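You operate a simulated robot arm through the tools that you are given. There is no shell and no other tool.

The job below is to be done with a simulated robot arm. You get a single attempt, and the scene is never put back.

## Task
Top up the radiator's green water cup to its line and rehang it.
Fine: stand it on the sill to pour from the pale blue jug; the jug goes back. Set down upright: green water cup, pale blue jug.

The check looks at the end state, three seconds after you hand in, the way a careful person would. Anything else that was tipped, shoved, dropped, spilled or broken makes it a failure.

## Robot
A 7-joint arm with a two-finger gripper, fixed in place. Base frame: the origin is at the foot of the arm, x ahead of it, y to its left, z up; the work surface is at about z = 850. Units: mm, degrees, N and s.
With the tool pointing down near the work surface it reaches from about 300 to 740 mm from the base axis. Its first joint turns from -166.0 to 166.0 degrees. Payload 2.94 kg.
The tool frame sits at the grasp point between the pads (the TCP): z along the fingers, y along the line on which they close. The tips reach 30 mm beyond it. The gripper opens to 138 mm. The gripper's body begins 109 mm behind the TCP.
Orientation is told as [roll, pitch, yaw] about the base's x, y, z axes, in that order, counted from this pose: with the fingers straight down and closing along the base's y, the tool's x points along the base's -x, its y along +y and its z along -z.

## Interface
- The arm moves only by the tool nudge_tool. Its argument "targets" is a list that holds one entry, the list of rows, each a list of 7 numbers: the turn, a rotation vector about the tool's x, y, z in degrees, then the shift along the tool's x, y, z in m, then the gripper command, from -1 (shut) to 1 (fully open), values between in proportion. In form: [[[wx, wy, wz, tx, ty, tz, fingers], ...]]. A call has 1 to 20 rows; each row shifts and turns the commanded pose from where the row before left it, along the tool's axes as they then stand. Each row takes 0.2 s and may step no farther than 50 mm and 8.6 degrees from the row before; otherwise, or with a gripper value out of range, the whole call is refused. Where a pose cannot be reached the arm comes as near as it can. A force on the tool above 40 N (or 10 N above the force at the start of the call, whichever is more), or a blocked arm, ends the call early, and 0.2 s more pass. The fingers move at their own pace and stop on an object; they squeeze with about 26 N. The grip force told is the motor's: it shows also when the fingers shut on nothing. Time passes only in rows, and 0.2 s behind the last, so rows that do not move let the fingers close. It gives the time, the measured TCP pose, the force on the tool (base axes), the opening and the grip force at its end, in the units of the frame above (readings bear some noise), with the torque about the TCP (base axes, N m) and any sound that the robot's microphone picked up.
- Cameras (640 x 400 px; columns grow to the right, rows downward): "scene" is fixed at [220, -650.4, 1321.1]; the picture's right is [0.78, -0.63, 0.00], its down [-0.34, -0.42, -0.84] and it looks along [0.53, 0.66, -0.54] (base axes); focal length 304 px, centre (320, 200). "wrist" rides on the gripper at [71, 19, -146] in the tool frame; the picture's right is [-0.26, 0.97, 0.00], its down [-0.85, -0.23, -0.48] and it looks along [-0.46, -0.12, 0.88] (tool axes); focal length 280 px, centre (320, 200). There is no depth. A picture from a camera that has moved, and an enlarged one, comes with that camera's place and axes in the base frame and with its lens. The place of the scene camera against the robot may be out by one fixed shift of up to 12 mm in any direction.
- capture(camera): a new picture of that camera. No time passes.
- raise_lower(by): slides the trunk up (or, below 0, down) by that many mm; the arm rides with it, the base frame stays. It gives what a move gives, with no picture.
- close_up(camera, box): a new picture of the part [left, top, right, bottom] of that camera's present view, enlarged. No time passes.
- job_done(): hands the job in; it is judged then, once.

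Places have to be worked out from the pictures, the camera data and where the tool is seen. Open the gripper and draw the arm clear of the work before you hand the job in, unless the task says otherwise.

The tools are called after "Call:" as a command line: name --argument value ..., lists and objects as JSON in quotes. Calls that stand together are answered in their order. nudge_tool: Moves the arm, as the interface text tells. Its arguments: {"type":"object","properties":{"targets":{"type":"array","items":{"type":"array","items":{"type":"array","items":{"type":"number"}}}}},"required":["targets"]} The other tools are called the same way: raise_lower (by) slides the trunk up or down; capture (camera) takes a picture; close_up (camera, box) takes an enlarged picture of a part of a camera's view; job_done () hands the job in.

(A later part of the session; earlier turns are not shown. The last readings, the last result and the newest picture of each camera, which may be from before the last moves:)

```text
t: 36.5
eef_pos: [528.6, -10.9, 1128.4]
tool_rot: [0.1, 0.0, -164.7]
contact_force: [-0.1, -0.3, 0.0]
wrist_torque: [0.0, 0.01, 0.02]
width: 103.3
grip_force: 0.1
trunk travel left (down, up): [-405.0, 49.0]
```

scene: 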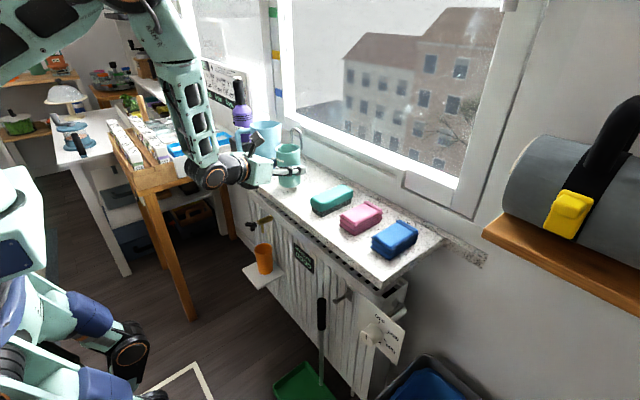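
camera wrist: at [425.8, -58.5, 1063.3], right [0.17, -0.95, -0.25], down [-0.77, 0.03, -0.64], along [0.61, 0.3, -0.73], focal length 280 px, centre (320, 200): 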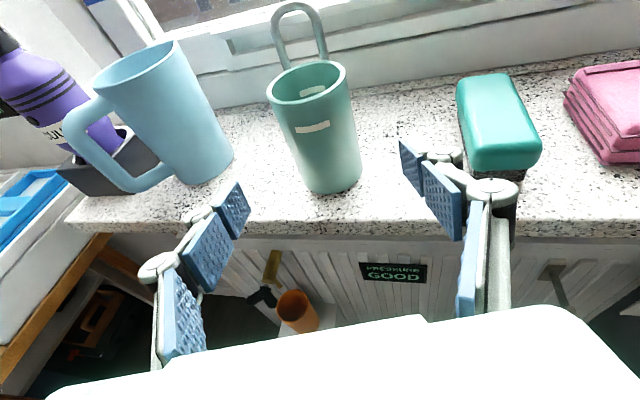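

The tool points straight down at z 1128. I now turn it back through 170 degrees.

Call:
nudge_tool --targets '[[[0, 0, -8.5, 0, 0, 0, 1], [0, 0, -8.5, 0, 0, 0, 1], [0, 0, -8.5, 0, 0, 0, 1], [0, 0, -8.5, 0, 0, 0, 1], [0, 0, -8.5, 0, 0, 0, 1], [0, 0, -8.5, 0, 0, 0, 1], [0, 0, -8.5, 0, 0, 0, 1], [0, 0, -8.5, 0, 0, 0, 1], [0, 0, -8.5, 0, 0, 0, 1], [0, 0, -8.5, 0, 0, 0, 1], [0, 0, -8.5, 0, 0, 0, 1], [0, 0, -8.5, 0, 0, 0, 1], [0, 0, -8.5, 0, 0, 0, 1], [0, 0, -8.5, 0, 0, 0, 1], [0, 0, -8.5, 0, 0, 0, 1], [0, 0, -8.5, 0, 0, 0, 1], [0, 0, -8.5, 0, 0, 0, 1], [0, 0, -8.5, 0, 0, 0, 1], [0, 0, -8.5, 0, 0, 0, 1]]]'

Call:
capture --camera "wrist"

```text
t: 40.5
eef_pos: [531.9, -9.8, 1128.0]
tool_rot: [0.0, -0.1, -3.0]
contact_force: [0.4, -1.0, -1.0]
wrist_torque: [-0.01, -0.03, 0.0]
width: 138.1
grip_force: 0.0
trunk travel left (down, up): [-405.0, 49.0]
```

```text
taken
camera wrist: at [460.0, 12.5, 1272.4], right [0.31, 0.95, 0.0], down [0.84, -0.27, 0.48], along [0.45, -0.15, -0.88], focal length 280 px, centre (320, 200)
```

wrist: 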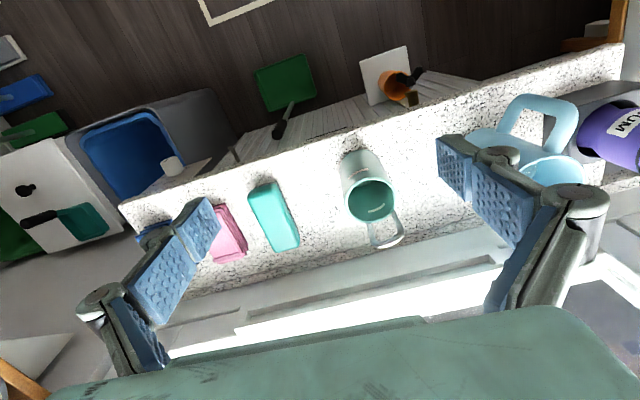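

From above I can see into the cup. I zoom on it to read its current water level.

Call:
close_up --camera "wrist" --box '[325, 140, 425, 255]'

Call:
nudge_tool --targets '[[[0, 0, 0, 0, 0.045, 0, 1], [0, 0, 0, 0, 0.045, 0, 1], [0, 0, 0, 0, 0.045, 0, 1], [0, 0, 0, 0, 0.045, 0, 1], [0, 0, 0, 0, 0.045, 0, 1], [0, 0, 0, 0, 0, 0, 1]]]'

Call:
capture --camera "wrist"

```text
3.48 times, centred on (375, 198) of wrist
camera zoom: at [460.0, 12.5, 1272.4], right [0.31, 0.95, 0.0], down [0.84, -0.27, 0.48], along [0.45, -0.15, -0.88], focal length 975 px, centre (129, 209)
```

zoom: 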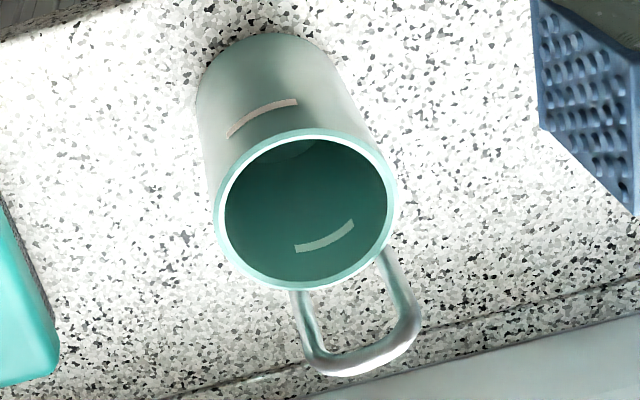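

```text
t: 41.9
eef_pos: [543.6, 215.9, 1127.9]
tool_rot: [0.0, 0.0, -3.1]
contact_force: [-0.3, 0.6, -0.2]
wrist_torque: [-0.05, 0.02, 0.02]
width: 137.9
grip_force: 0.1
trunk travel left (down, up): [-405.0, 49.0]
```

```text
taken
camera wrist: at [472.6, 236.8, 1272.3], right [0.31, 0.95, 0.0], down [0.83, -0.28, 0.48], along [0.45, -0.15, -0.88], focal length 280 px, centre (320, 200)
```

wrist: 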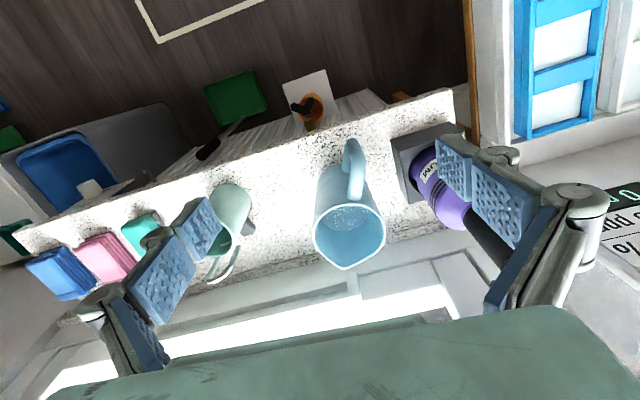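

Now the jug is right in view from above. I zoom in to measure its centre, handle direction and water level.

Call:
close_up --camera "wrist" --box '[270, 120, 430, 280]'

Call:
close_up --camera "wrist" --box '[370, 90, 640, 260]'

```text
2.50 times, centred on (350, 200) of wrist
camera zoom: at [472.6, 236.8, 1272.3], right [0.31, 0.95, 0.0], down [0.83, -0.28, 0.48], along [0.45, -0.15, -0.88], focal length 701 px, centre (245, 200)
```

zoom: 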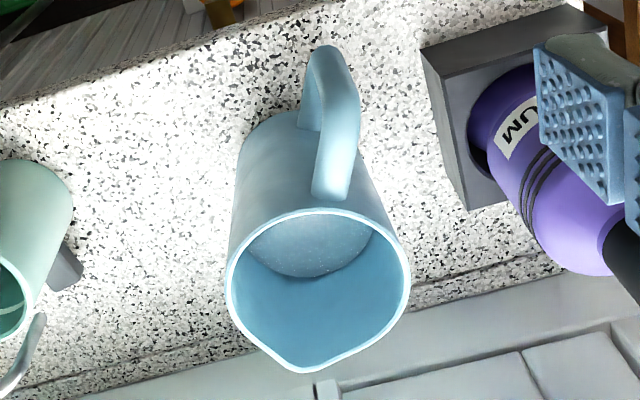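

```text
2.35 times, centred on (505, 175) of wrist
camera zoom: at [472.6, 236.8, 1272.3], right [0.31, 0.95, 0.0], down [0.83, -0.28, 0.48], along [0.45, -0.15, -0.88], focal length 660 px, centre (-115, 259)
```

zoom: 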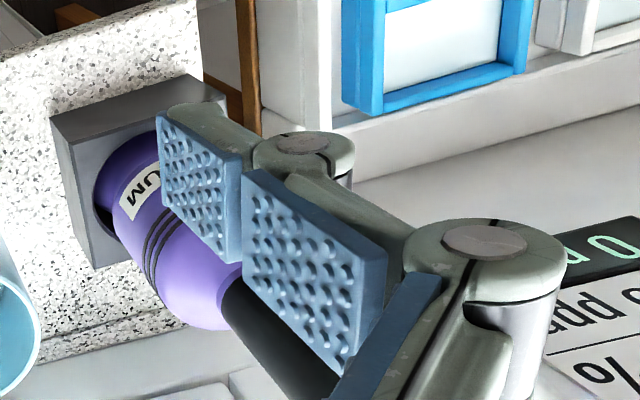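

The jug is clear now: centre about (675, 207), rim about 92 mm wide at z≈985, handle at about 154 degrees and spout at about -26 degrees, water roughly half-way (z≈920). The bottle and its holder stand at y≥290, so I'll grasp with the tool heading about -15 degrees, handle between the fingers. I turn the wrist on to reach the camera-up version of that heading.

Call:
nudge_tool --targets '[[[0, 0, -8.4, 0, 0, 0, 0.7], [0, 0, -8.4, 0, 0, 0, 0.7], [0, 0, -8.4, 0, 0, 0, 0.7], [0, 0, -8.4, 0, 0, 0, 0.7], [0, 0, -8.4, 0, 0, 0, 0.7], [0, 0, -8.4, 0, 0, 0, 0.7], [0, 0, -8.4, 0, 0, 0, 0.7], [0, 0, -8.4, 0, 0, 0, 0.7], [0, 0, -8.4, 0, 0, 0, 0.7], [0, 0, -8.4, 0, 0, 0, 0.7], [0, 0, -8.4, 0, 0, 0, 0.7], [0, 0, -8.4, 0, 0, 0, 0.7], [0, 0, -8.4, 0, 0, 0, 0.7], [0, 0, -8.4, 0, 0, 0, 0.7], [0, 0, -8.4, 0, 0, 0, 0.7], [0, 0, -8.4, 0, 0, 0, 0.7], [0, 0, -8.4, 0, 0, 0, 0.7], [0, 0, -8.4, 0, 0, 0, 0.7]]]'

```text
t: 45.7
eef_pos: [110.0, 247.5, 1087.2]
tool_rot: [-0.1, 0.0, 148.0]
contact_force: [-0.3, 0.0, -0.2]
wrist_torque: [0.04, -0.02, 0.01]
width: 117.2
grip_force: 0.0
out of reach, approached as far as the arm can: row 8, 9, 10, 11, 12, 13, 14, 15, 16, 17, 18
trunk travel left (down, up): [-405.0, 49.0]
```

The wrist limit made the arm drift far away (TCP at 110, 247, 1087) although nothing was touched. I look at the scene before going back.

Call:
capture --camera "scene"

Call:
capture --camera "wrist"

```text
taken
```

scene: 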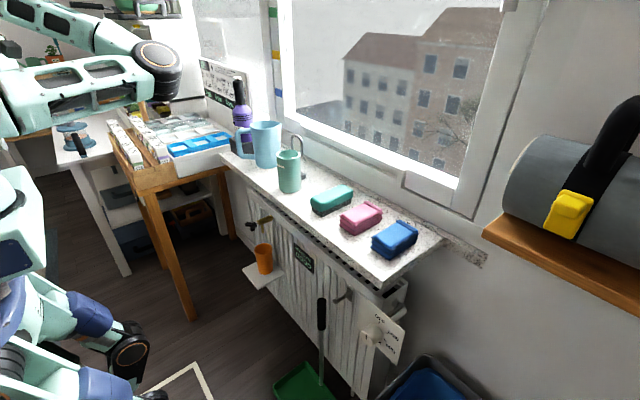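

```text
taken
camera wrist: at [158.8, 193.1, 1232.2], right [-0.73, -0.68, 0.0], down [-0.6, 0.64, 0.48], along [-0.32, 0.35, -0.88], focal length 280 px, centre (320, 200)
```

wrist: 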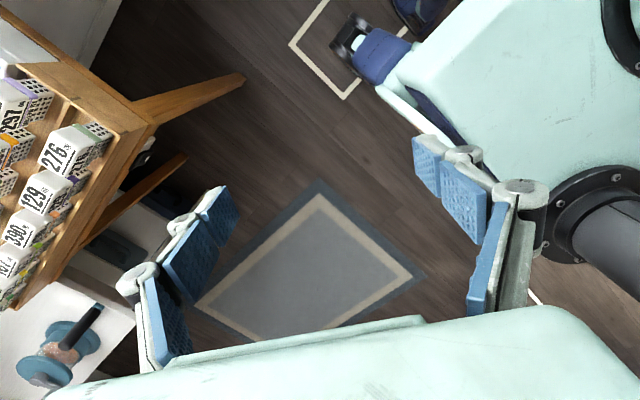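

Everything in the scene is untouched. I turn the wrist back the way it came, in place, and check the pose.

Call:
nudge_tool --targets '[[[0, 0, 8.4, 0, 0, 0, 0.7], [0, 0, 8.4, 0, 0, 0, 0.7], [0, 0, 8.4, 0, 0, 0, 0.7], [0, 0, 8.4, 0, 0, 0, 0.7], [0, 0, 8.4, 0, 0, 0, 0.7], [0, 0, 8.4, 0, 0, 0, 0.7], [0, 0, 0, 0, 0, 0, 0.7]]]'

```text
t: 47.3
eef_pos: [109.6, 246.8, 1087.5]
tool_rot: [0.1, 0.0, 97.6]
contact_force: [0.0, -0.5, 0.0]
wrist_torque: [0.01, -0.02, 0.01]
width: 117.4
grip_force: 0.2
trunk travel left (down, up): [-405.0, 49.0]
```

Position holds while turning back. I continue the turn to about yaw 5 degrees.

Call:
nudge_tool --targets '[[[0, 0, 8.4, 0, 0, 0, 0.7], [0, 0, 8.4, 0, 0, 0, 0.7], [0, 0, 8.4, 0, 0, 0, 0.7], [0, 0, 8.4, 0, 0, 0, 0.7], [0, 0, 8.4, 0, 0, 0, 0.7], [0, 0, 8.4, 0, 0, 0, 0.7], [0, 0, 8.4, 0, 0, 0, 0.7], [0, 0, 8.4, 0, 0, 0, 0.7], [0, 0, 8.4, 0, 0, 0, 0.7], [0, 0, 8.4, 0, 0, 0, 0.7], [0, 0, 8.4, 0, 0, 0, 0.7], [0, 0, 0, 0, 0, 0, 0.7]]]'

```text
t: 49.9
eef_pos: [110.2, 247.6, 1087.3]
tool_rot: [-0.1, -0.1, 5.2]
contact_force: [0.2, 0.0, -0.2]
wrist_torque: [0.01, 0.0, 0.0]
width: 117.7
grip_force: 0.1
trunk travel left (down, up): [-405.0, 49.0]
```

I'm back at yaw 5, so I'll keep this camera-below orientation for the jug: heading about -10 degrees, fingers pitched 60 degrees down, which also keeps clear of the bottle and leaves a view for pouring. First I move back out in front of the sill at a safe height.

Call:
nudge_tool --targets '[[[0, 0, 0, -0.0424, -0.0115, -0.0055, 0.7], [0, 0, 0, -0.0424, -0.0115, -0.0055, 0.7], [0, 0, 0, -0.0424, -0.0115, -0.0055, 0.7], [0, 0, 0, -0.0424, -0.0115, -0.0055, 0.7], [0, 0, 0, -0.0424, -0.0115, -0.0055, 0.7], [0, 0, 0, -0.0424, -0.0115, -0.0055, 0.7], [0, 0, 0, -0.0424, -0.0115, -0.0055, 0.7], [0, 0, 0, -0.0424, -0.0115, -0.0055, 0.7], [0, 0, 0, 0, 0, 0, 0.7]]]'

Call:
capture --camera "scene"

```text
t: 51.9
eef_pos: [457.0, 188.7, 1132.5]
tool_rot: [0.0, 0.0, 5.2]
contact_force: [-0.8, -0.3, -1.0]
wrist_torque: [0.01, 0.01, -0.01]
width: 117.3
grip_force: 0.0
trunk travel left (down, up): [-405.0, 49.0]
```

```text
taken
```

scene: 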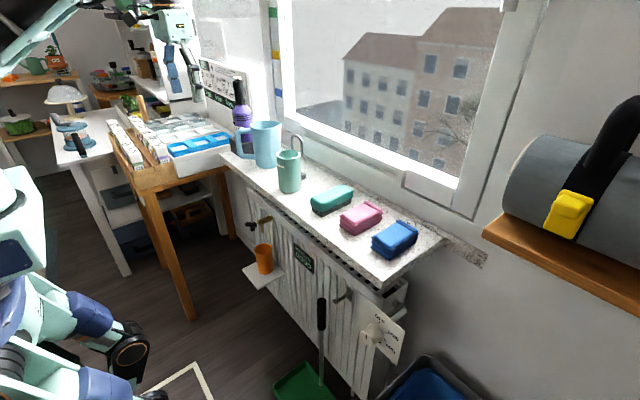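

The arm is clear. I set heading -10 degrees and pitch the fingers to 60 degrees below horizontal, then look.

Call:
nudge_tool --targets '[[[0, 0, 7.6, 0, 0, 0, 0.7], [0, 0, 7.6, 0, 0, 0, 0.7], [0, -7.5, 0, 0, 0, 0, 0.7], [0, -7.5, 0, 0, 0, 0, 0.7], [0, -7.5, 0, 0, 0, 0, 0.7], [0, -7.5, 0, 0, 0, 0, 0.7], [0, 0, 0, 0, 0, 0, 0.7]]]'

Call:
capture --camera "wrist"

```text
t: 53.5
eef_pos: [456.7, 187.7, 1130.6]
tool_rot: [0.0, -30.1, -9.8]
contact_force: [-0.2, -0.5, -0.6]
wrist_torque: [-0.01, -0.02, 0.01]
width: 117.3
grip_force: 0.0
trunk travel left (down, up): [-405.0, 49.0]
```

```text
taken
camera wrist: at [326.2, 229.0, 1221.3], right [0.39, 0.91, 0.13], down [0.45, -0.31, 0.84], along [0.8, -0.27, -0.53], focal length 280 px, centre (320, 200)
```

wrist: 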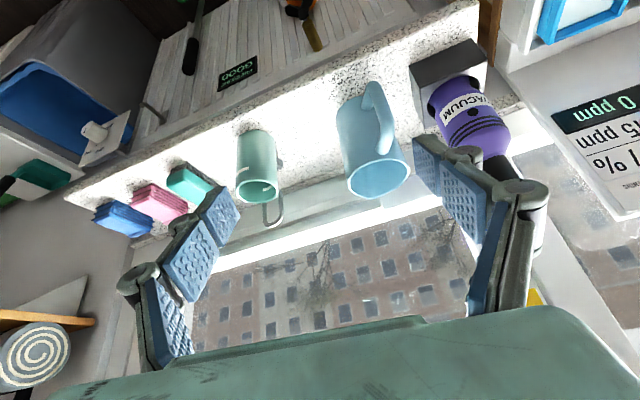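

Call:
close_up --camera "wrist" --box '[320, 30, 530, 210]'

```text
2.22 times, centred on (425, 120) of wrist
camera zoom: at [326.2, 229.0, 1221.3], right [0.39, 0.91, 0.13], down [0.45, -0.31, 0.84], along [0.8, -0.27, -0.53], focal length 623 px, centre (87, 378)
```

zoom: 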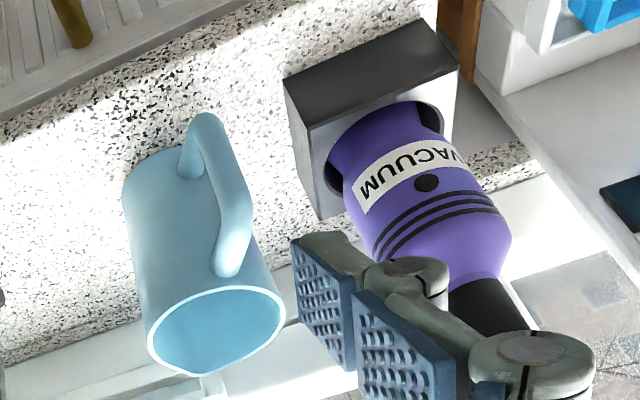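

Two views agree: rim centre (674.5, 206.6, 988), spout at about -27 degrees, bottle edge at y≈308. I move to a pre-grasp point 140 mm up the tool axis from the jug grasp point (674.5, 206.6, 910).

Call:
nudge_tool --targets '[[[0, 0, 0, -0.0145, 0.0113, 0.0314, 0.7], [0, 0, 0, -0.0145, 0.0113, 0.0314, 0.7], [0, 0, 0, -0.0145, 0.0113, 0.0314, 0.7], [0, 0, 0, -0.0145, 0.0113, 0.0314, 0.7], [0, 0, 0, -0.0145, 0.0113, 0.0314, 0.7], [0, 0, 0, 0, 0, 0, 0.7]]]'

Call:
capture --camera "wrist"

Call:
close_up --camera "scene" --box '[180, 60, 340, 200]'

```text
t: 54.9
eef_pos: [605.1, 219.8, 1033.0]
tool_rot: [0.0, -30.1, -9.9]
contact_force: [-0.1, -0.1, 0.9]
wrist_torque: [-0.01, 0.03, -0.01]
width: 117.4
grip_force: 0.0
trunk travel left (down, up): [-405.0, 49.0]
```

```text
taken
camera wrist: at [475.7, 260.6, 1122.4], right [0.39, 0.91, 0.13], down [0.45, -0.31, 0.84], along [0.8, -0.27, -0.53], focal length 280 px, centre (320, 200)
```

wrist: 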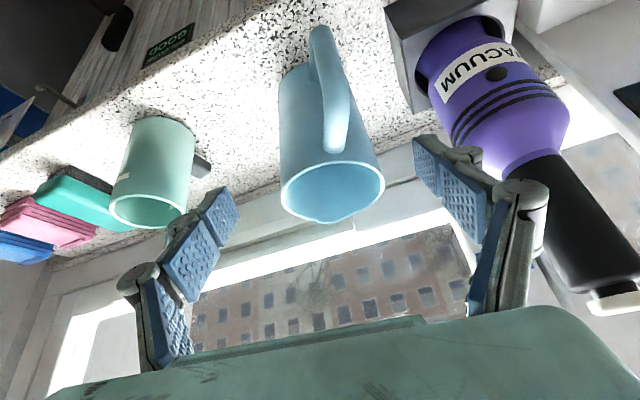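

```text
2.86 times, centred on (260, 130) of scene
camera zoom: at [220.0, -650.4, 1321.1], right [0.78, -0.63, 0.0], down [-0.34, -0.42, -0.84], along [0.53, 0.66, -0.54], focal length 867 px, centre (491, 400)
```

zoom: 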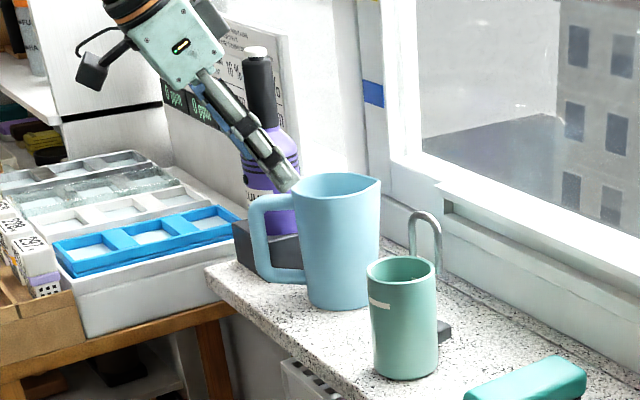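

Alignment looks right: the jug is between the fingers and the bottle is outside. I advance 80 mm along the tool axis, then check.

Call:
nudge_tool --targets '[[[0, 0, 0, 0, 0, 0.02, 0.7], [0, 0, 0, 0, 0, 0.02, 0.7], [0, 0, 0, 0, 0, 0.02, 0.7], [0, 0, 0, 0, 0, 0.02, 0.7], [0, 0, 0, 0, 0, 0, 0.7]]]'

Call:
capture --camera "wrist"

Call:
close_up --camera "scene" --box '[200, 80, 320, 180]'

```text
t: 56.1
eef_pos: [643.4, 212.6, 962.2]
tool_rot: [0.0, -30.1, -9.9]
contact_force: [0.1, -0.6, 0.4]
wrist_torque: [-0.02, -0.01, 0.01]
width: 117.3
grip_force: 0.0
trunk travel left (down, up): [-405.0, 49.0]
```

```text
taken
camera wrist: at [514.7, 254.1, 1052.2], right [0.39, 0.91, 0.13], down [0.45, -0.31, 0.84], along [0.8, -0.27, -0.53], focal length 280 px, centre (320, 200)
```

wrist: 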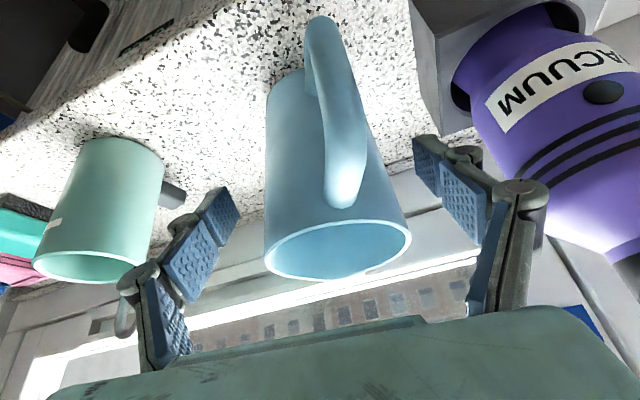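

```text
4.00 times, centred on (260, 130) of scene
camera zoom: at [220.0, -650.4, 1321.1], right [0.78, -0.63, 0.0], down [-0.34, -0.42, -0.84], along [0.53, 0.66, -0.54], focal length 1214 px, centre (560, 480)
```

zoom: 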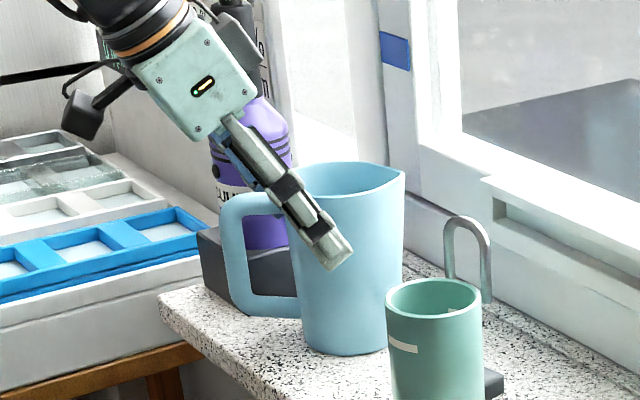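

Both fingers pass outside the jug with room, and the handle lies between them. I advance the last 58 mm.

Call:
nudge_tool --targets '[[[0, 0, 0, 0, 0, 0.02, 0.7], [0, 0, 0, 0, 0, 0.02, 0.7], [0, 0, 0, 0, 0, 0.018, 0.7], [0, 0, 0, 0, 0, 0, 0.7]]]'

Call:
capture --camera "wrist"

Call:
close_up --camera "scene" --box '[200, 80, 320, 180]'

```text
t: 57.1
eef_pos: [672.4, 208.8, 912.1]
tool_rot: [0.0, -30.1, -10.0]
contact_force: [0.3, 0.4, -0.2]
wrist_torque: [0.0, 0.01, 0.0]
width: 117.3
grip_force: 0.1
trunk travel left (down, up): [-405.0, 49.0]
```

```text
taken
camera wrist: at [542.8, 249.2, 1001.6], right [0.39, 0.91, 0.13], down [0.45, -0.31, 0.84], along [0.8, -0.27, -0.53], focal length 280 px, centre (320, 200)
```

wrist: 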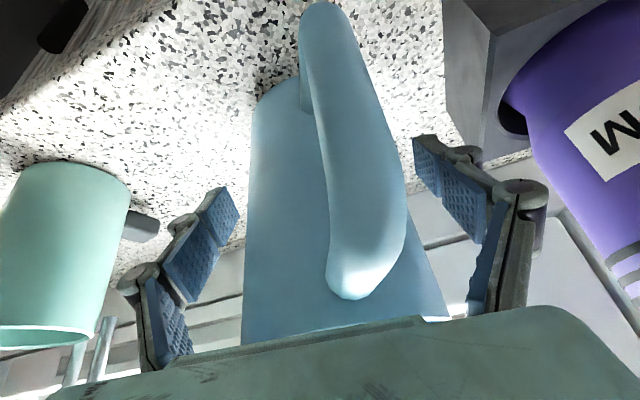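

```text
4.00 times, centred on (260, 130) of scene
camera zoom: at [220.0, -650.4, 1321.1], right [0.78, -0.63, 0.0], down [-0.34, -0.42, -0.84], along [0.53, 0.66, -0.54], focal length 1214 px, centre (560, 480)
```

zoom: 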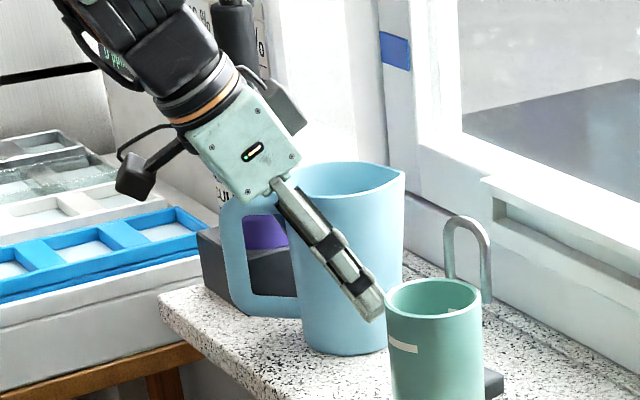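

The jug is centred between the fingers. I close gradually onto it.

Call:
nudge_tool --targets '[[[0, 0, 0, 0, 0, 0, 0.5], [0, 0, 0, 0, 0, 0, 0.35], [0, 0, 0, 0, 0, 0, 0.25], [0, 0, 0, 0, 0, 0, 0.15], [0, 0, 0, 0, 0, 0, -1], [0, 0, 0, 0, 0, 0, -1], [0, 0, 0, 0, 0, 0, -1]]]'

Call:
capture --camera "wrist"

Call:
close_up --camera "scene" --box '[200, 80, 320, 180]'

```text
t: 58.7
eef_pos: [672.0, 207.5, 911.8]
tool_rot: [0.0, -30.0, -9.9]
contact_force: [0.3, -0.9, 1.3]
wrist_torque: [-0.1, 0.04, 0.07]
width: 81.2
grip_force: 25.7
trunk travel left (down, up): [-405.0, 49.0]
```

```text
taken
camera wrist: at [542.6, 249.0, 1001.8], right [0.39, 0.91, 0.13], down [0.45, -0.31, 0.84], along [0.8, -0.27, -0.53], focal length 280 px, centre (320, 200)
```

wrist: 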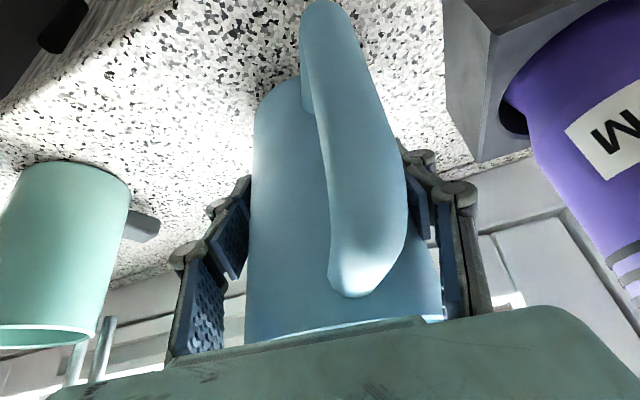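

```text
4.00 times, centred on (260, 130) of scene
camera zoom: at [220.0, -650.4, 1321.1], right [0.78, -0.63, 0.0], down [-0.34, -0.42, -0.84], along [0.53, 0.66, -0.54], focal length 1214 px, centre (560, 480)
```

zoom: 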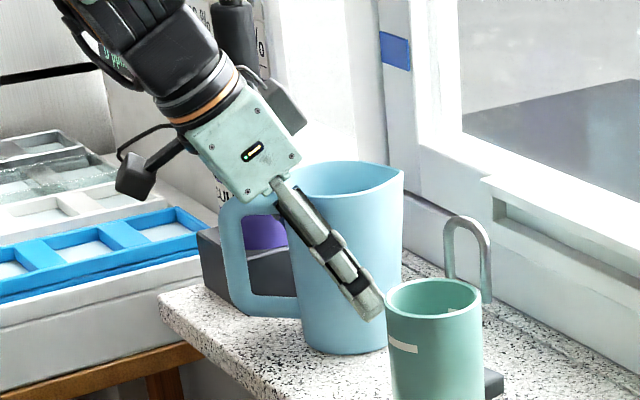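

The jug is gripped (81.2 mm, 26 N). I lift it 20 mm straight up slowly and check that it hangs steady.

Call:
nudge_tool --targets '[[[0, 0, 0, -0.0025, 0, -0.00433, -1], [0, 0, 0, -0.0025, 0, -0.00433, -1], [0, 0, 0, -0.005, 0, -0.00866, -1], [0, 0, 0, 0, 0, 0, -1]]]'

Call:
close_up --camera "scene" --box '[200, 80, 320, 180]'

Call:
capture --camera "wrist"

```text
t: 59.7
eef_pos: [672.9, 206.9, 932.3]
tool_rot: [0.0, -30.0, -9.9]
contact_force: [-0.3, 0.4, -2.2]
wrist_torque: [-0.04, -0.01, 0.01]
width: 81.1
grip_force: 25.8
trunk travel left (down, up): [-405.0, 49.0]
```

```text
4.00 times, centred on (260, 130) of scene
camera zoom: at [220.0, -650.4, 1321.1], right [0.78, -0.63, 0.0], down [-0.34, -0.42, -0.84], along [0.53, 0.66, -0.54], focal length 1214 px, centre (560, 480)
```

zoom: 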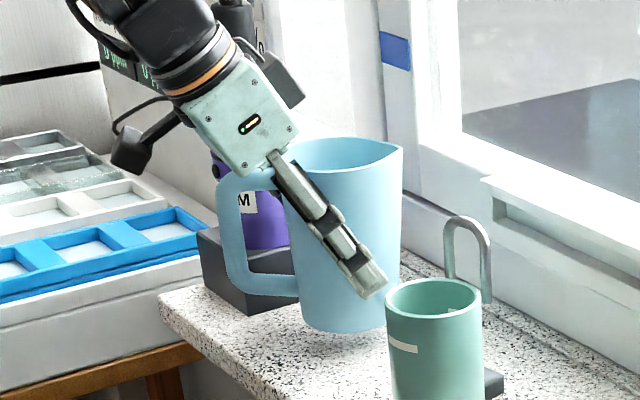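

```text
taken
camera wrist: at [543.3, 248.7, 1021.8], right [0.39, 0.91, 0.13], down [0.45, -0.31, 0.84], along [0.8, -0.27, -0.53], focal length 280 px, centre (320, 200)
```

wrist: 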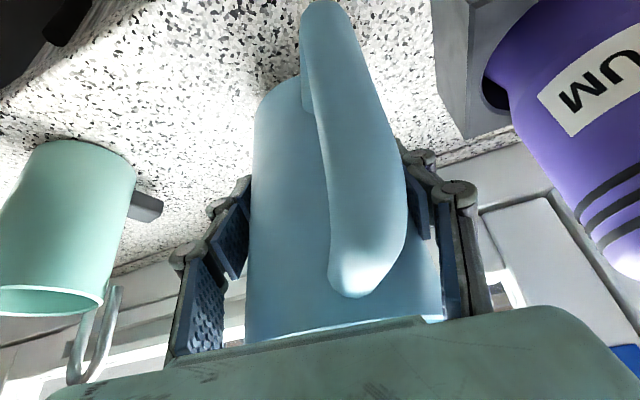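

The jug hangs upright and firm. I lift it another 100 mm, then carry it slowly and level to a waiting point in front of the sill, short of the cup.

Call:
nudge_tool --targets '[[[0, 0, 0, -0.00625, 0, -0.0108, -1], [0, 0, 0, -0.0125, 0, -0.0217, -1], [0, 0, 0, -0.0125, 0, -0.0217, -1], [0, 0, 0, -0.0125, 0, -0.0217, -1], [0, 0, 0, -0.00625, 0, -0.0108, -1], [0, 0, 0, 0, 0, 0, -1]]]'

Call:
nudge_tool --targets '[[[0, 0, 0, 0.006, -0.0058, -0.0034, -1], [0, 0, 0, 0.0118, -0.0115, -0.0068, -1], [0, 0, 0, 0.0118, -0.0115, -0.0068, -1], [0, 0, 0, 0.0118, -0.0115, -0.0068, -1], [0, 0, 0, 0.0118, -0.0115, -0.0068, -1], [0, 0, 0, 0.0118, -0.0115, -0.0068, -1], [0, 0, 0, 0.0118, -0.0115, -0.0068, -1], [0, 0, 0, 0.0118, -0.0115, -0.0068, -1], [0, 0, 0, 0.0118, -0.0115, -0.0068, -1], [0, 0, 0, 0.0118, -0.0115, -0.0068, -1], [0, 0, 0, 0.0118, -0.0115, -0.0068, -1], [0, 0, 0, 0.0118, -0.0115, -0.0068, -1], [0, 0, 0, 0.006, -0.0058, -0.0034, -1], [0, 0, 0, 0, 0, 0, -1]]]'

Call:
capture --camera "scene"

Call:
capture --camera "wrist"

```text
t: 61.1
eef_pos: [673.1, 208.1, 1032.7]
tool_rot: [0.0, -29.9, -9.9]
contact_force: [-0.1, -0.5, -1.2]
wrist_torque: [0.02, -0.03, -0.01]
width: 80.8
grip_force: 25.8
trunk travel left (down, up): [-405.0, 49.0]
```

```text
t: 64.1
eef_pos: [489.3, 99.7, 1030.7]
tool_rot: [0.0, -30.0, -10.0]
contact_force: [1.2, 0.2, -1.5]
wrist_torque: [0.0, -0.01, 0.0]
width: 80.8
grip_force: 25.8
trunk travel left (down, up): [-405.0, 49.0]
```

```text
taken
```

scene: 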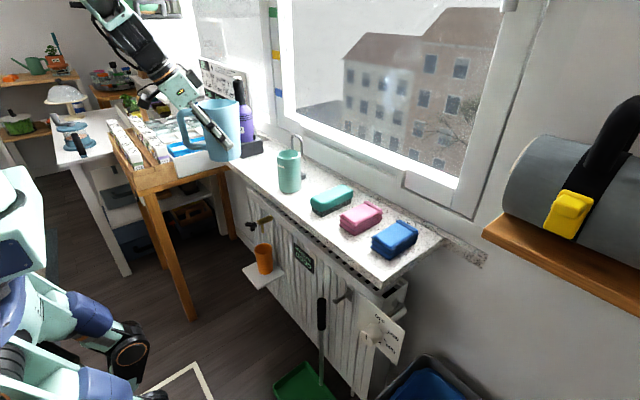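

```text
taken
camera wrist: at [358.5, 140.8, 1120.9], right [0.39, 0.91, 0.13], down [0.45, -0.31, 0.84], along [0.8, -0.27, -0.53], focal length 280 px, centre (320, 200)
```

wrist: 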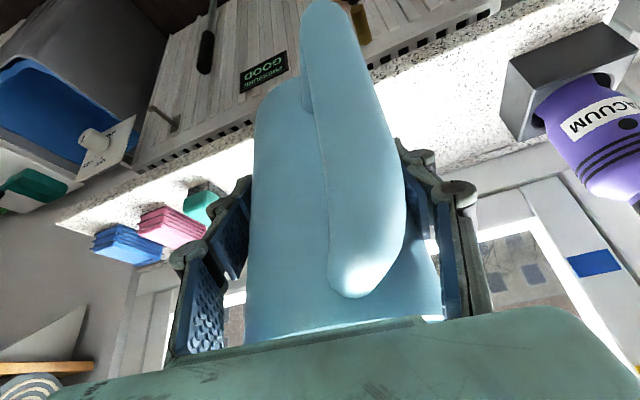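

The jug is upright at (489, 100, 1031). I zoom the scene camera on the jug and cup to check before tilting.

Call:
close_up --camera "scene" --box '[160, 70, 280, 180]'

Call:
close_up --camera "scene" --box '[265, 130, 315, 200]'

```text
3.64 times, centred on (220, 125) of scene
camera zoom: at [220.0, -650.4, 1321.1], right [0.78, -0.63, 0.0], down [-0.34, -0.42, -0.84], along [0.53, 0.66, -0.54], focal length 1104 px, centre (684, 473)
```

zoom: 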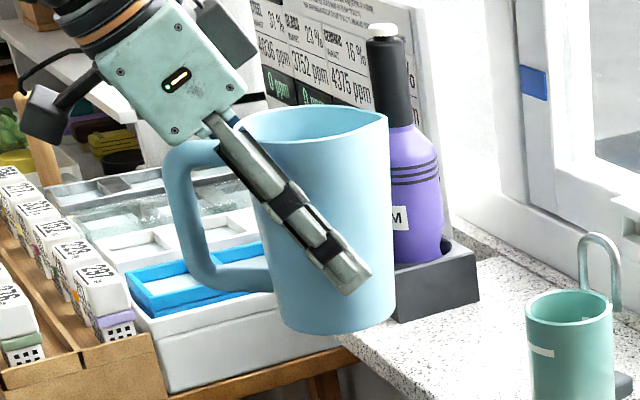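

```text
5.71 times, centred on (290, 165) of scene
camera zoom: at [220.0, -650.4, 1321.1], right [0.78, -0.63, 0.0], down [-0.34, -0.42, -0.84], along [0.53, 0.66, -0.54], focal length 1734 px, centre (491, 400)
```

zoom: 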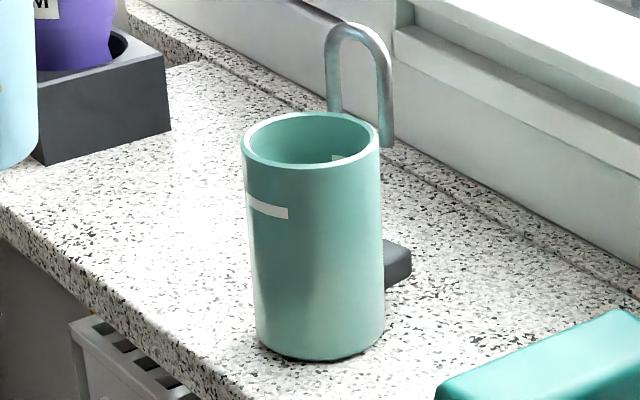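

The cup's inner line is just visible; it lies some 21–27 mm under the rim. I now tilt the jug 38 degrees about the axis square to its spout, away from the cup, below the angle where water should run.

Call:
nudge_tool --targets '[[[-1.0, 3.83, 0.58, 0, 0, 0, -1], [-1.2, 4.55, 0.69, 0, 0, 0, -1], [-1.2, 4.55, 0.69, 0, 0, 0, -1], [-1.2, 4.55, 0.69, 0, 0, 0, -1], [-1.2, 4.55, 0.69, 0, 0, 0, -1], [-1.2, 4.55, 0.69, 0, 0, 0, -1], [-1.2, 4.55, 0.69, 0, 0, 0, -1], [-1.2, 4.55, 0.69, 0, 0, 0, -1], [0, 0, 0, 0, 0, 0, -1]]]'

Call:
capture --camera "wrist"

Call:
close_up --camera "scene" --box '[180, 60, 320, 200]'

```text
t: 66.1
eef_pos: [488.4, 98.5, 1032.3]
tool_rot: [10.3, 6.0, -12.1]
contact_force: [0.1, 0.3, -1.6]
wrist_torque: [-0.03, -0.01, 0.04]
width: 81.2
grip_force: 25.8
trunk travel left (down, up): [-405.0, 49.0]
```

```text
taken
camera wrist: at [432.1, 103.4, 1184.7], right [0.47, 0.87, 0.14], down [0.8, -0.49, 0.34], along [0.36, -0.04, -0.93], focal length 280 px, centre (320, 200)
```

wrist: 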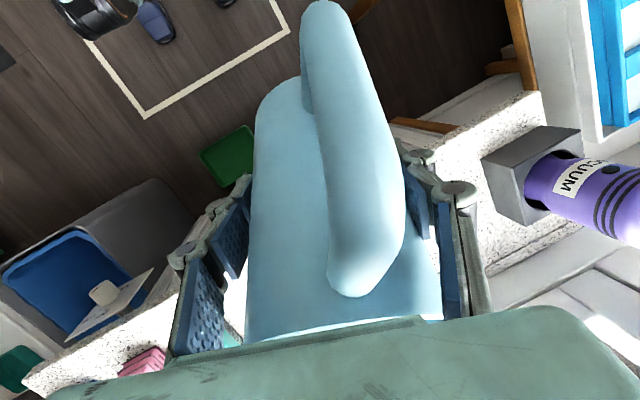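

```text
2.86 times, centred on (250, 130) of scene
camera zoom: at [220.0, -650.4, 1321.1], right [0.78, -0.63, 0.0], down [-0.34, -0.42, -0.84], along [0.53, 0.66, -0.54], focal length 867 px, centre (520, 400)
```

zoom: 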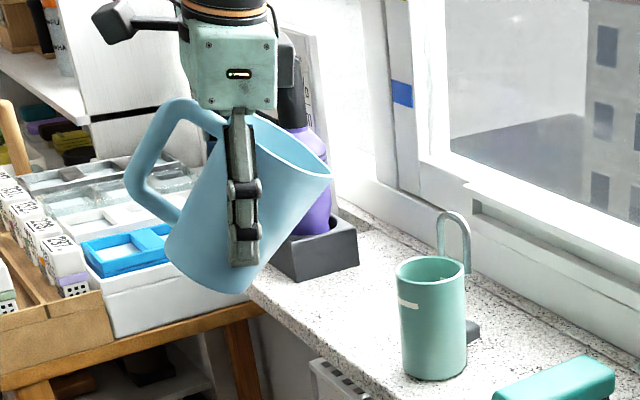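

The tilt matches the calculation: the spout tip is now near (568, 59, 1060). I bring the spout 70 mm forward towards the cup, then lower 60 mm, and check in the scene view.

Call:
nudge_tool --targets '[[[0, 0, 0, -0.0135, -0.00325, -0.00203, -1], [0, 0, 0, -0.0135, -0.00325, -0.00203, -1], [0, 0, 0, -0.0135, -0.00325, -0.00203, -1], [0, 0, 0, -0.0135, -0.00325, -0.00203, -1], [0, 0, 0, -0.0135, -0.00325, -0.00203, -1], [0, 0, 0, -0.00156, -0.00266, 0.01468, -1], [0, 0, 0, -0.00156, -0.00266, 0.01468, -1], [0, 0, 0, -0.00156, -0.00266, 0.01468, -1], [0, 0, 0, -0.00156, -0.00266, 0.01468, -1], [0, 0, 0, 0, 0, 0, -1]]]'

Call:
close_up --camera "scene" --box '[215, 90, 325, 200]'

```text
t: 68.3
eef_pos: [550.8, 68.9, 971.2]
tool_rot: [10.2, 6.0, -12.1]
contact_force: [0.3, -0.1, -1.9]
wrist_torque: [0.0, -0.01, 0.0]
width: 80.9
grip_force: 25.9
trunk travel left (down, up): [-405.0, 49.0]
```

```text
3.64 times, centred on (270, 145) of scene
camera zoom: at [220.0, -650.4, 1321.1], right [0.78, -0.63, 0.0], down [-0.34, -0.42, -0.84], along [0.53, 0.66, -0.54], focal length 1104 px, centre (502, 400)
```

zoom: 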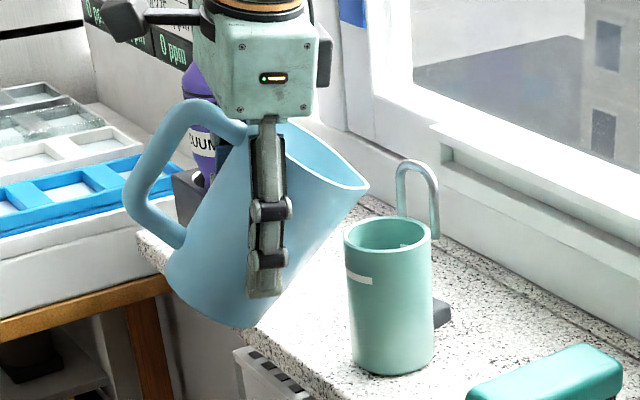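

The spout tip is about 14 mm short of the cup's centre and 45 mm above its rim, in line with it. I tilt gently to about 45 degrees; this lowers the tip a little and should still hold the water.

Call:
nudge_tool --targets '[[[-0.487, 1.842, 0.281, 0, 0, 0, -1], [-0.487, 1.842, 0.281, 0, 0, 0, -1], [-0.487, 1.842, 0.281, 0, 0, 0, -1], [-0.487, 1.842, 0.281, 0, 0, 0, -1], [0, 0, 0, 0, 0, 0, -1]]]'

Call:
close_up --camera "scene" --box '[245, 100, 325, 180]'

```text
t: 69.5
eef_pos: [551.6, 69.0, 971.3]
tool_rot: [12.3, 13.4, -11.8]
contact_force: [0.1, -0.1, -2.5]
wrist_torque: [-0.02, 0.0, 0.02]
width: 80.8
grip_force: 25.4
trunk travel left (down, up): [-405.0, 49.0]
```

```text
5.00 times, centred on (285, 140) of scene
camera zoom: at [220.0, -650.4, 1321.1], right [0.78, -0.63, 0.0], down [-0.34, -0.42, -0.84], along [0.53, 0.66, -0.54], focal length 1517 px, centre (495, 500)
```

zoom: 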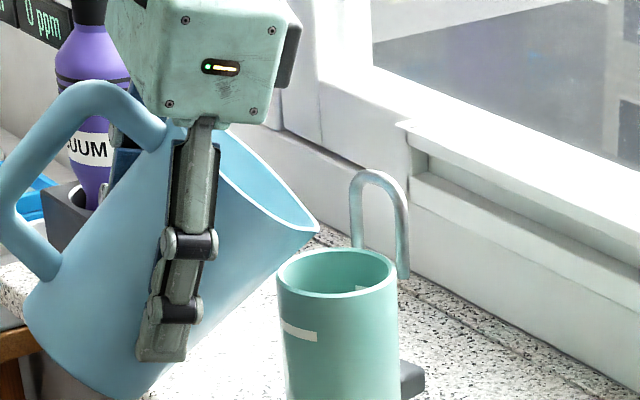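

No water runs yet at 45 degrees. I tilt on to 49 degrees, wait a moment and look.

Call:
nudge_tool --targets '[[[-0.506, 1.914, 0.292, 0, 0, 0, -1], [-0.506, 1.914, 0.292, 0, 0, 0, -1], [0, 0, 0, 0, 0, 0, -1]]]'

Call:
close_up --camera "scene" --box '[245, 100, 325, 180]'

```text
t: 70.3
eef_pos: [551.7, 67.5, 971.2]
tool_rot: [13.4, 17.4, -11.4]
contact_force: [0.3, -0.5, -2.8]
wrist_torque: [0.02, -0.02, 0.0]
width: 81.0
grip_force: 26.6
trunk travel left (down, up): [-405.0, 49.0]
```

```text
5.00 times, centred on (285, 140) of scene
camera zoom: at [220.0, -650.4, 1321.1], right [0.78, -0.63, 0.0], down [-0.34, -0.42, -0.84], along [0.53, 0.66, -0.54], focal length 1517 px, centre (495, 500)
```

zoom: 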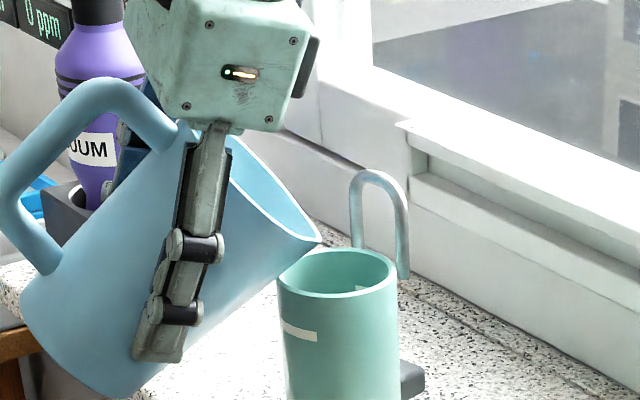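

Still no flow at 49 degrees. I tilt 2 more degrees and let it stand briefly.

Call:
nudge_tool --targets '[[[-0.253, 0.957, 0.146, 0, 0, 0, -1], [-0.253, 0.957, 0.146, 0, 0, 0, -1], [0, 0, 0, 0, 0, 0, -1]]]'

Call:
close_up --camera "scene" --box '[255, 110, 325, 180]'

```text
t: 71.1
eef_pos: [551.4, 68.6, 972.4]
tool_rot: [13.9, 19.2, -11.3]
contact_force: [0.0, 0.0, -2.4]
wrist_torque: [-0.02, -0.01, -0.01]
width: 81.0
grip_force: 26.0
trunk travel left (down, up): [-405.0, 49.0]
```

```text
5.71 times, centred on (290, 145) of scene
camera zoom: at [220.0, -650.4, 1321.1], right [0.78, -0.63, 0.0], down [-0.34, -0.42, -0.84], along [0.53, 0.66, -0.54], focal length 1734 px, centre (491, 514)
```

zoom: 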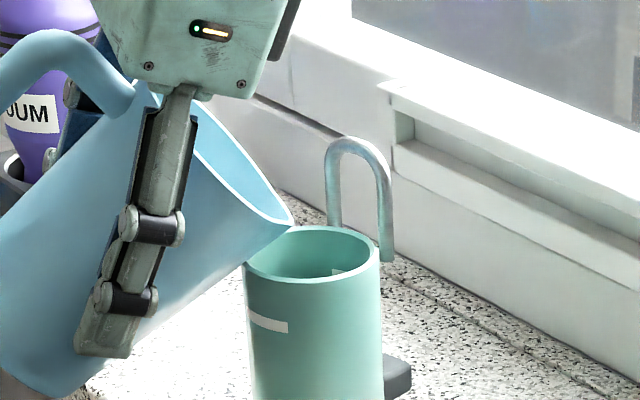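

No flow at 51 degrees. I go on in 2-degree steps, now raising the hand slightly to keep the spout tip's height.

Call:
nudge_tool --targets '[[[-0.253, 0.957, 0.146, 0.00056, 0.00039, -0.00156, -1], [-0.253, 0.957, 0.146, 0.00056, 0.00039, -0.00156, -1], [0, 0, 0, 0, 0, 0, -1]]]'

Call:
close_up --camera "scene" --box '[255, 110, 325, 180]'

```text
t: 71.9
eef_pos: [551.7, 68.2, 974.1]
tool_rot: [14.5, 21.2, -11.1]
contact_force: [-0.1, 0.4, -1.4]
wrist_torque: [-0.03, -0.02, 0.0]
width: 80.8
grip_force: 26.1
trunk travel left (down, up): [-405.0, 49.0]
```

```text
5.71 times, centred on (290, 145) of scene
camera zoom: at [220.0, -650.4, 1321.1], right [0.78, -0.63, 0.0], down [-0.34, -0.42, -0.84], along [0.53, 0.66, -0.54], focal length 1734 px, centre (491, 514)
```

zoom: 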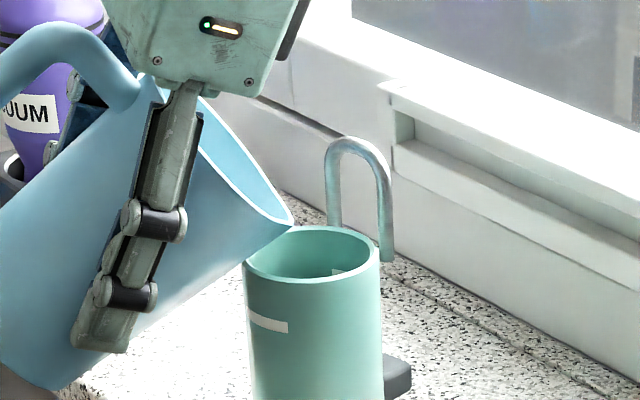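

No flow at 53. Next to 55 degrees.

Call:
nudge_tool --targets '[[[-0.253, 0.957, 0.146, 0.00056, 0.00039, -0.00156, -1], [-0.253, 0.957, 0.146, 0.00056, 0.00039, -0.00156, -1], [0, 0, 0, 0, 0, 0, -1]]]'

Call:
close_up --camera "scene" --box '[255, 110, 325, 180]'

```text
t: 72.7
eef_pos: [551.3, 68.6, 979.6]
tool_rot: [15.1, 23.1, -10.9]
contact_force: [-0.3, -0.6, -1.8]
wrist_torque: [-0.04, 0.0, 0.0]
width: 80.9
grip_force: 25.9
trunk travel left (down, up): [-405.0, 49.0]
```

```text
5.71 times, centred on (290, 145) of scene
camera zoom: at [220.0, -650.4, 1321.1], right [0.78, -0.63, 0.0], down [-0.34, -0.42, -0.84], along [0.53, 0.66, -0.54], focal length 1734 px, centre (491, 514)
```

zoom: 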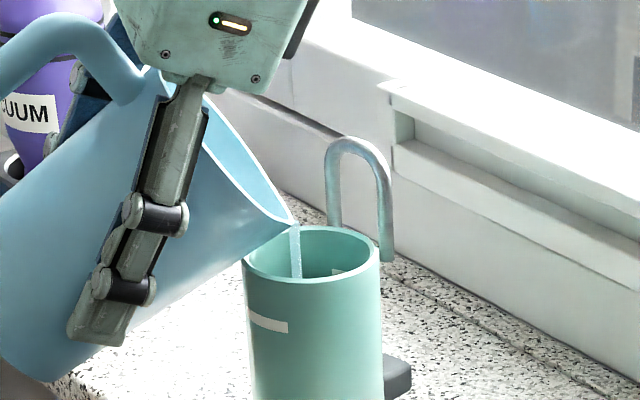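

Water has begun to run at 55 degrees, a thin stream straight into the cup. I hold still for a moment and watch the level.

Call:
nudge_tool --targets '[[[0, 0, 0, 0, 0, 0, -1], [0, 0, 0, 0, 0, 0, -1], [0, 0, 0, 0, 0, 0, -1]]]'

Call:
close_up --camera "scene" --box '[270, 135, 310, 175]'

```text
t: 73.5
eef_pos: [552.3, 68.0, 978.8]
tool_rot: [15.1, 23.0, -10.9]
contact_force: [0.9, 0.5, -2.7]
wrist_torque: [0.0, 0.02, -0.01]
width: 80.9
grip_force: 25.9
trunk travel left (down, up): [-405.0, 49.0]
```

```text
10.00 times, centred on (290, 155) of scene
camera zoom: at [220.0, -650.4, 1321.1], right [0.78, -0.63, 0.0], down [-0.34, -0.42, -0.84], along [0.53, 0.66, -0.54], focal length 3035 px, centre (620, 650)
```

zoom: 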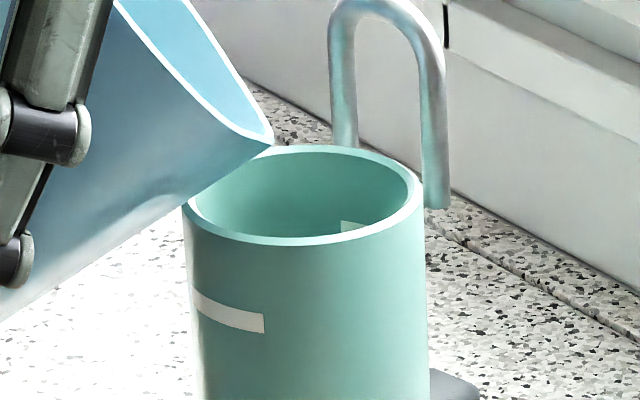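

The flow stopped by itself: the jug levels out at each tilt, so I can meter by angle. The cup was almost empty, so it needs a good amount; I continue in 2-degree steps with pauses.

Call:
nudge_tool --targets '[[[-0.253, 0.957, 0.146, 0.0007, 0.0004, -0.00148, -1], [-0.253, 0.957, 0.146, 0.0007, 0.0004, -0.00148, -1], [0, 0, 0, 0, 0, 0, -1]]]'

Call:
close_up --camera "scene" --box '[260, 120, 320, 180]'

```text
t: 74.3
eef_pos: [551.8, 68.0, 981.4]
tool_rot: [15.6, 25.0, -10.6]
contact_force: [0.2, 0.4, -2.0]
wrist_torque: [0.01, -0.01, -0.01]
width: 80.7
grip_force: 25.5
trunk travel left (down, up): [-405.0, 49.0]
```

```text
6.67 times, centred on (290, 150) of scene
camera zoom: at [220.0, -650.4, 1321.1], right [0.78, -0.63, 0.0], down [-0.34, -0.42, -0.84], along [0.53, 0.66, -0.54], focal length 2023 px, centre (520, 533)
```

zoom: 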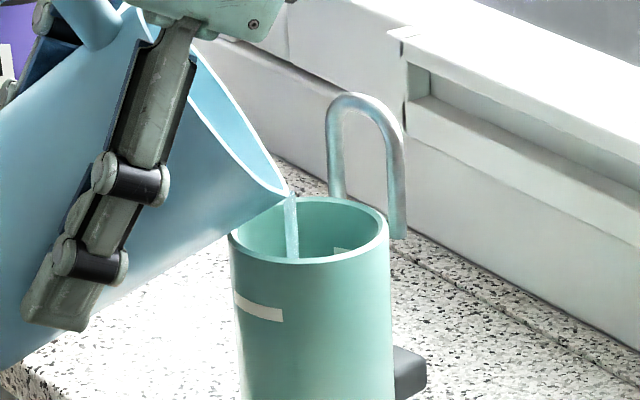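

The stream falls cleanly inside the cup. I hold, then tilt another 2 degrees and check again.

Call:
nudge_tool --targets '[[[0, 0, 0, 0, 0, 0, -1], [0, 0, 0, 0, 0, 0, -1], [-0.253, 0.957, 0.146, 0.00074, 0.00042, -0.00147, -1], [-0.253, 0.957, 0.146, 0.00074, 0.00042, -0.00147, -1], [0, 0, 0, 0, 0, 0, -1], [0, 0, 0, 0, 0, 0, -1]]]'

Call:
close_up --camera "scene" --box '[260, 120, 320, 180]'

```text
t: 75.7
eef_pos: [551.3, 67.7, 986.9]
tool_rot: [16.3, 26.9, -10.4]
contact_force: [0.4, -0.3, -1.7]
wrist_torque: [-0.01, -0.01, 0.04]
width: 80.7
grip_force: 26.4
trunk travel left (down, up): [-405.0, 49.0]
```

```text
6.67 times, centred on (290, 150) of scene
camera zoom: at [220.0, -650.4, 1321.1], right [0.78, -0.63, 0.0], down [-0.34, -0.42, -0.84], along [0.53, 0.66, -0.54], focal length 2023 px, centre (520, 533)
```

zoom: 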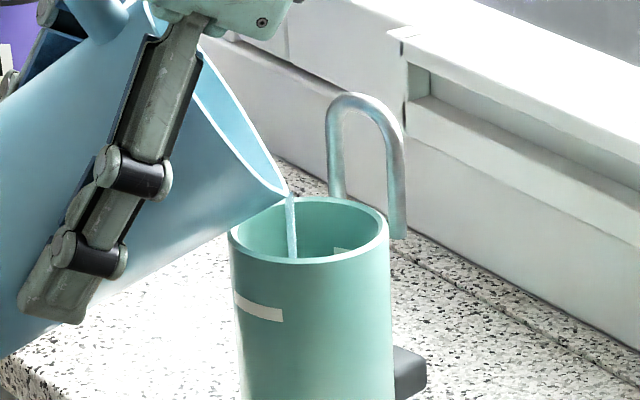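

Still running at 59 degrees. I let it run out at this angle, then check.

Call:
nudge_tool --targets '[[[0, 0, 0, 0, 0, 0, -1], [0, 0, 0, 0, 0, 0, -1], [0, 0, 0, 0, 0, 0, -1], [0, 0, 0, 0, 0, 0, -1]]]'

Call:
close_up --camera "scene" --box '[270, 135, 310, 175]'

```text
t: 76.7
eef_pos: [551.2, 67.6, 986.6]
tool_rot: [16.3, 26.9, -10.3]
contact_force: [0.1, -0.3, -2.1]
wrist_torque: [0.01, -0.02, -0.01]
width: 81.0
grip_force: 26.2
trunk travel left (down, up): [-405.0, 49.0]
```

```text
10.00 times, centred on (290, 155) of scene
camera zoom: at [220.0, -650.4, 1321.1], right [0.78, -0.63, 0.0], down [-0.34, -0.42, -0.84], along [0.53, 0.66, -0.54], focal length 3035 px, centre (620, 650)
```

zoom: 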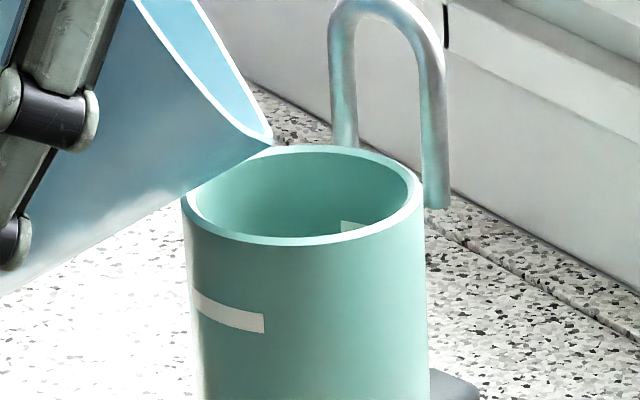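

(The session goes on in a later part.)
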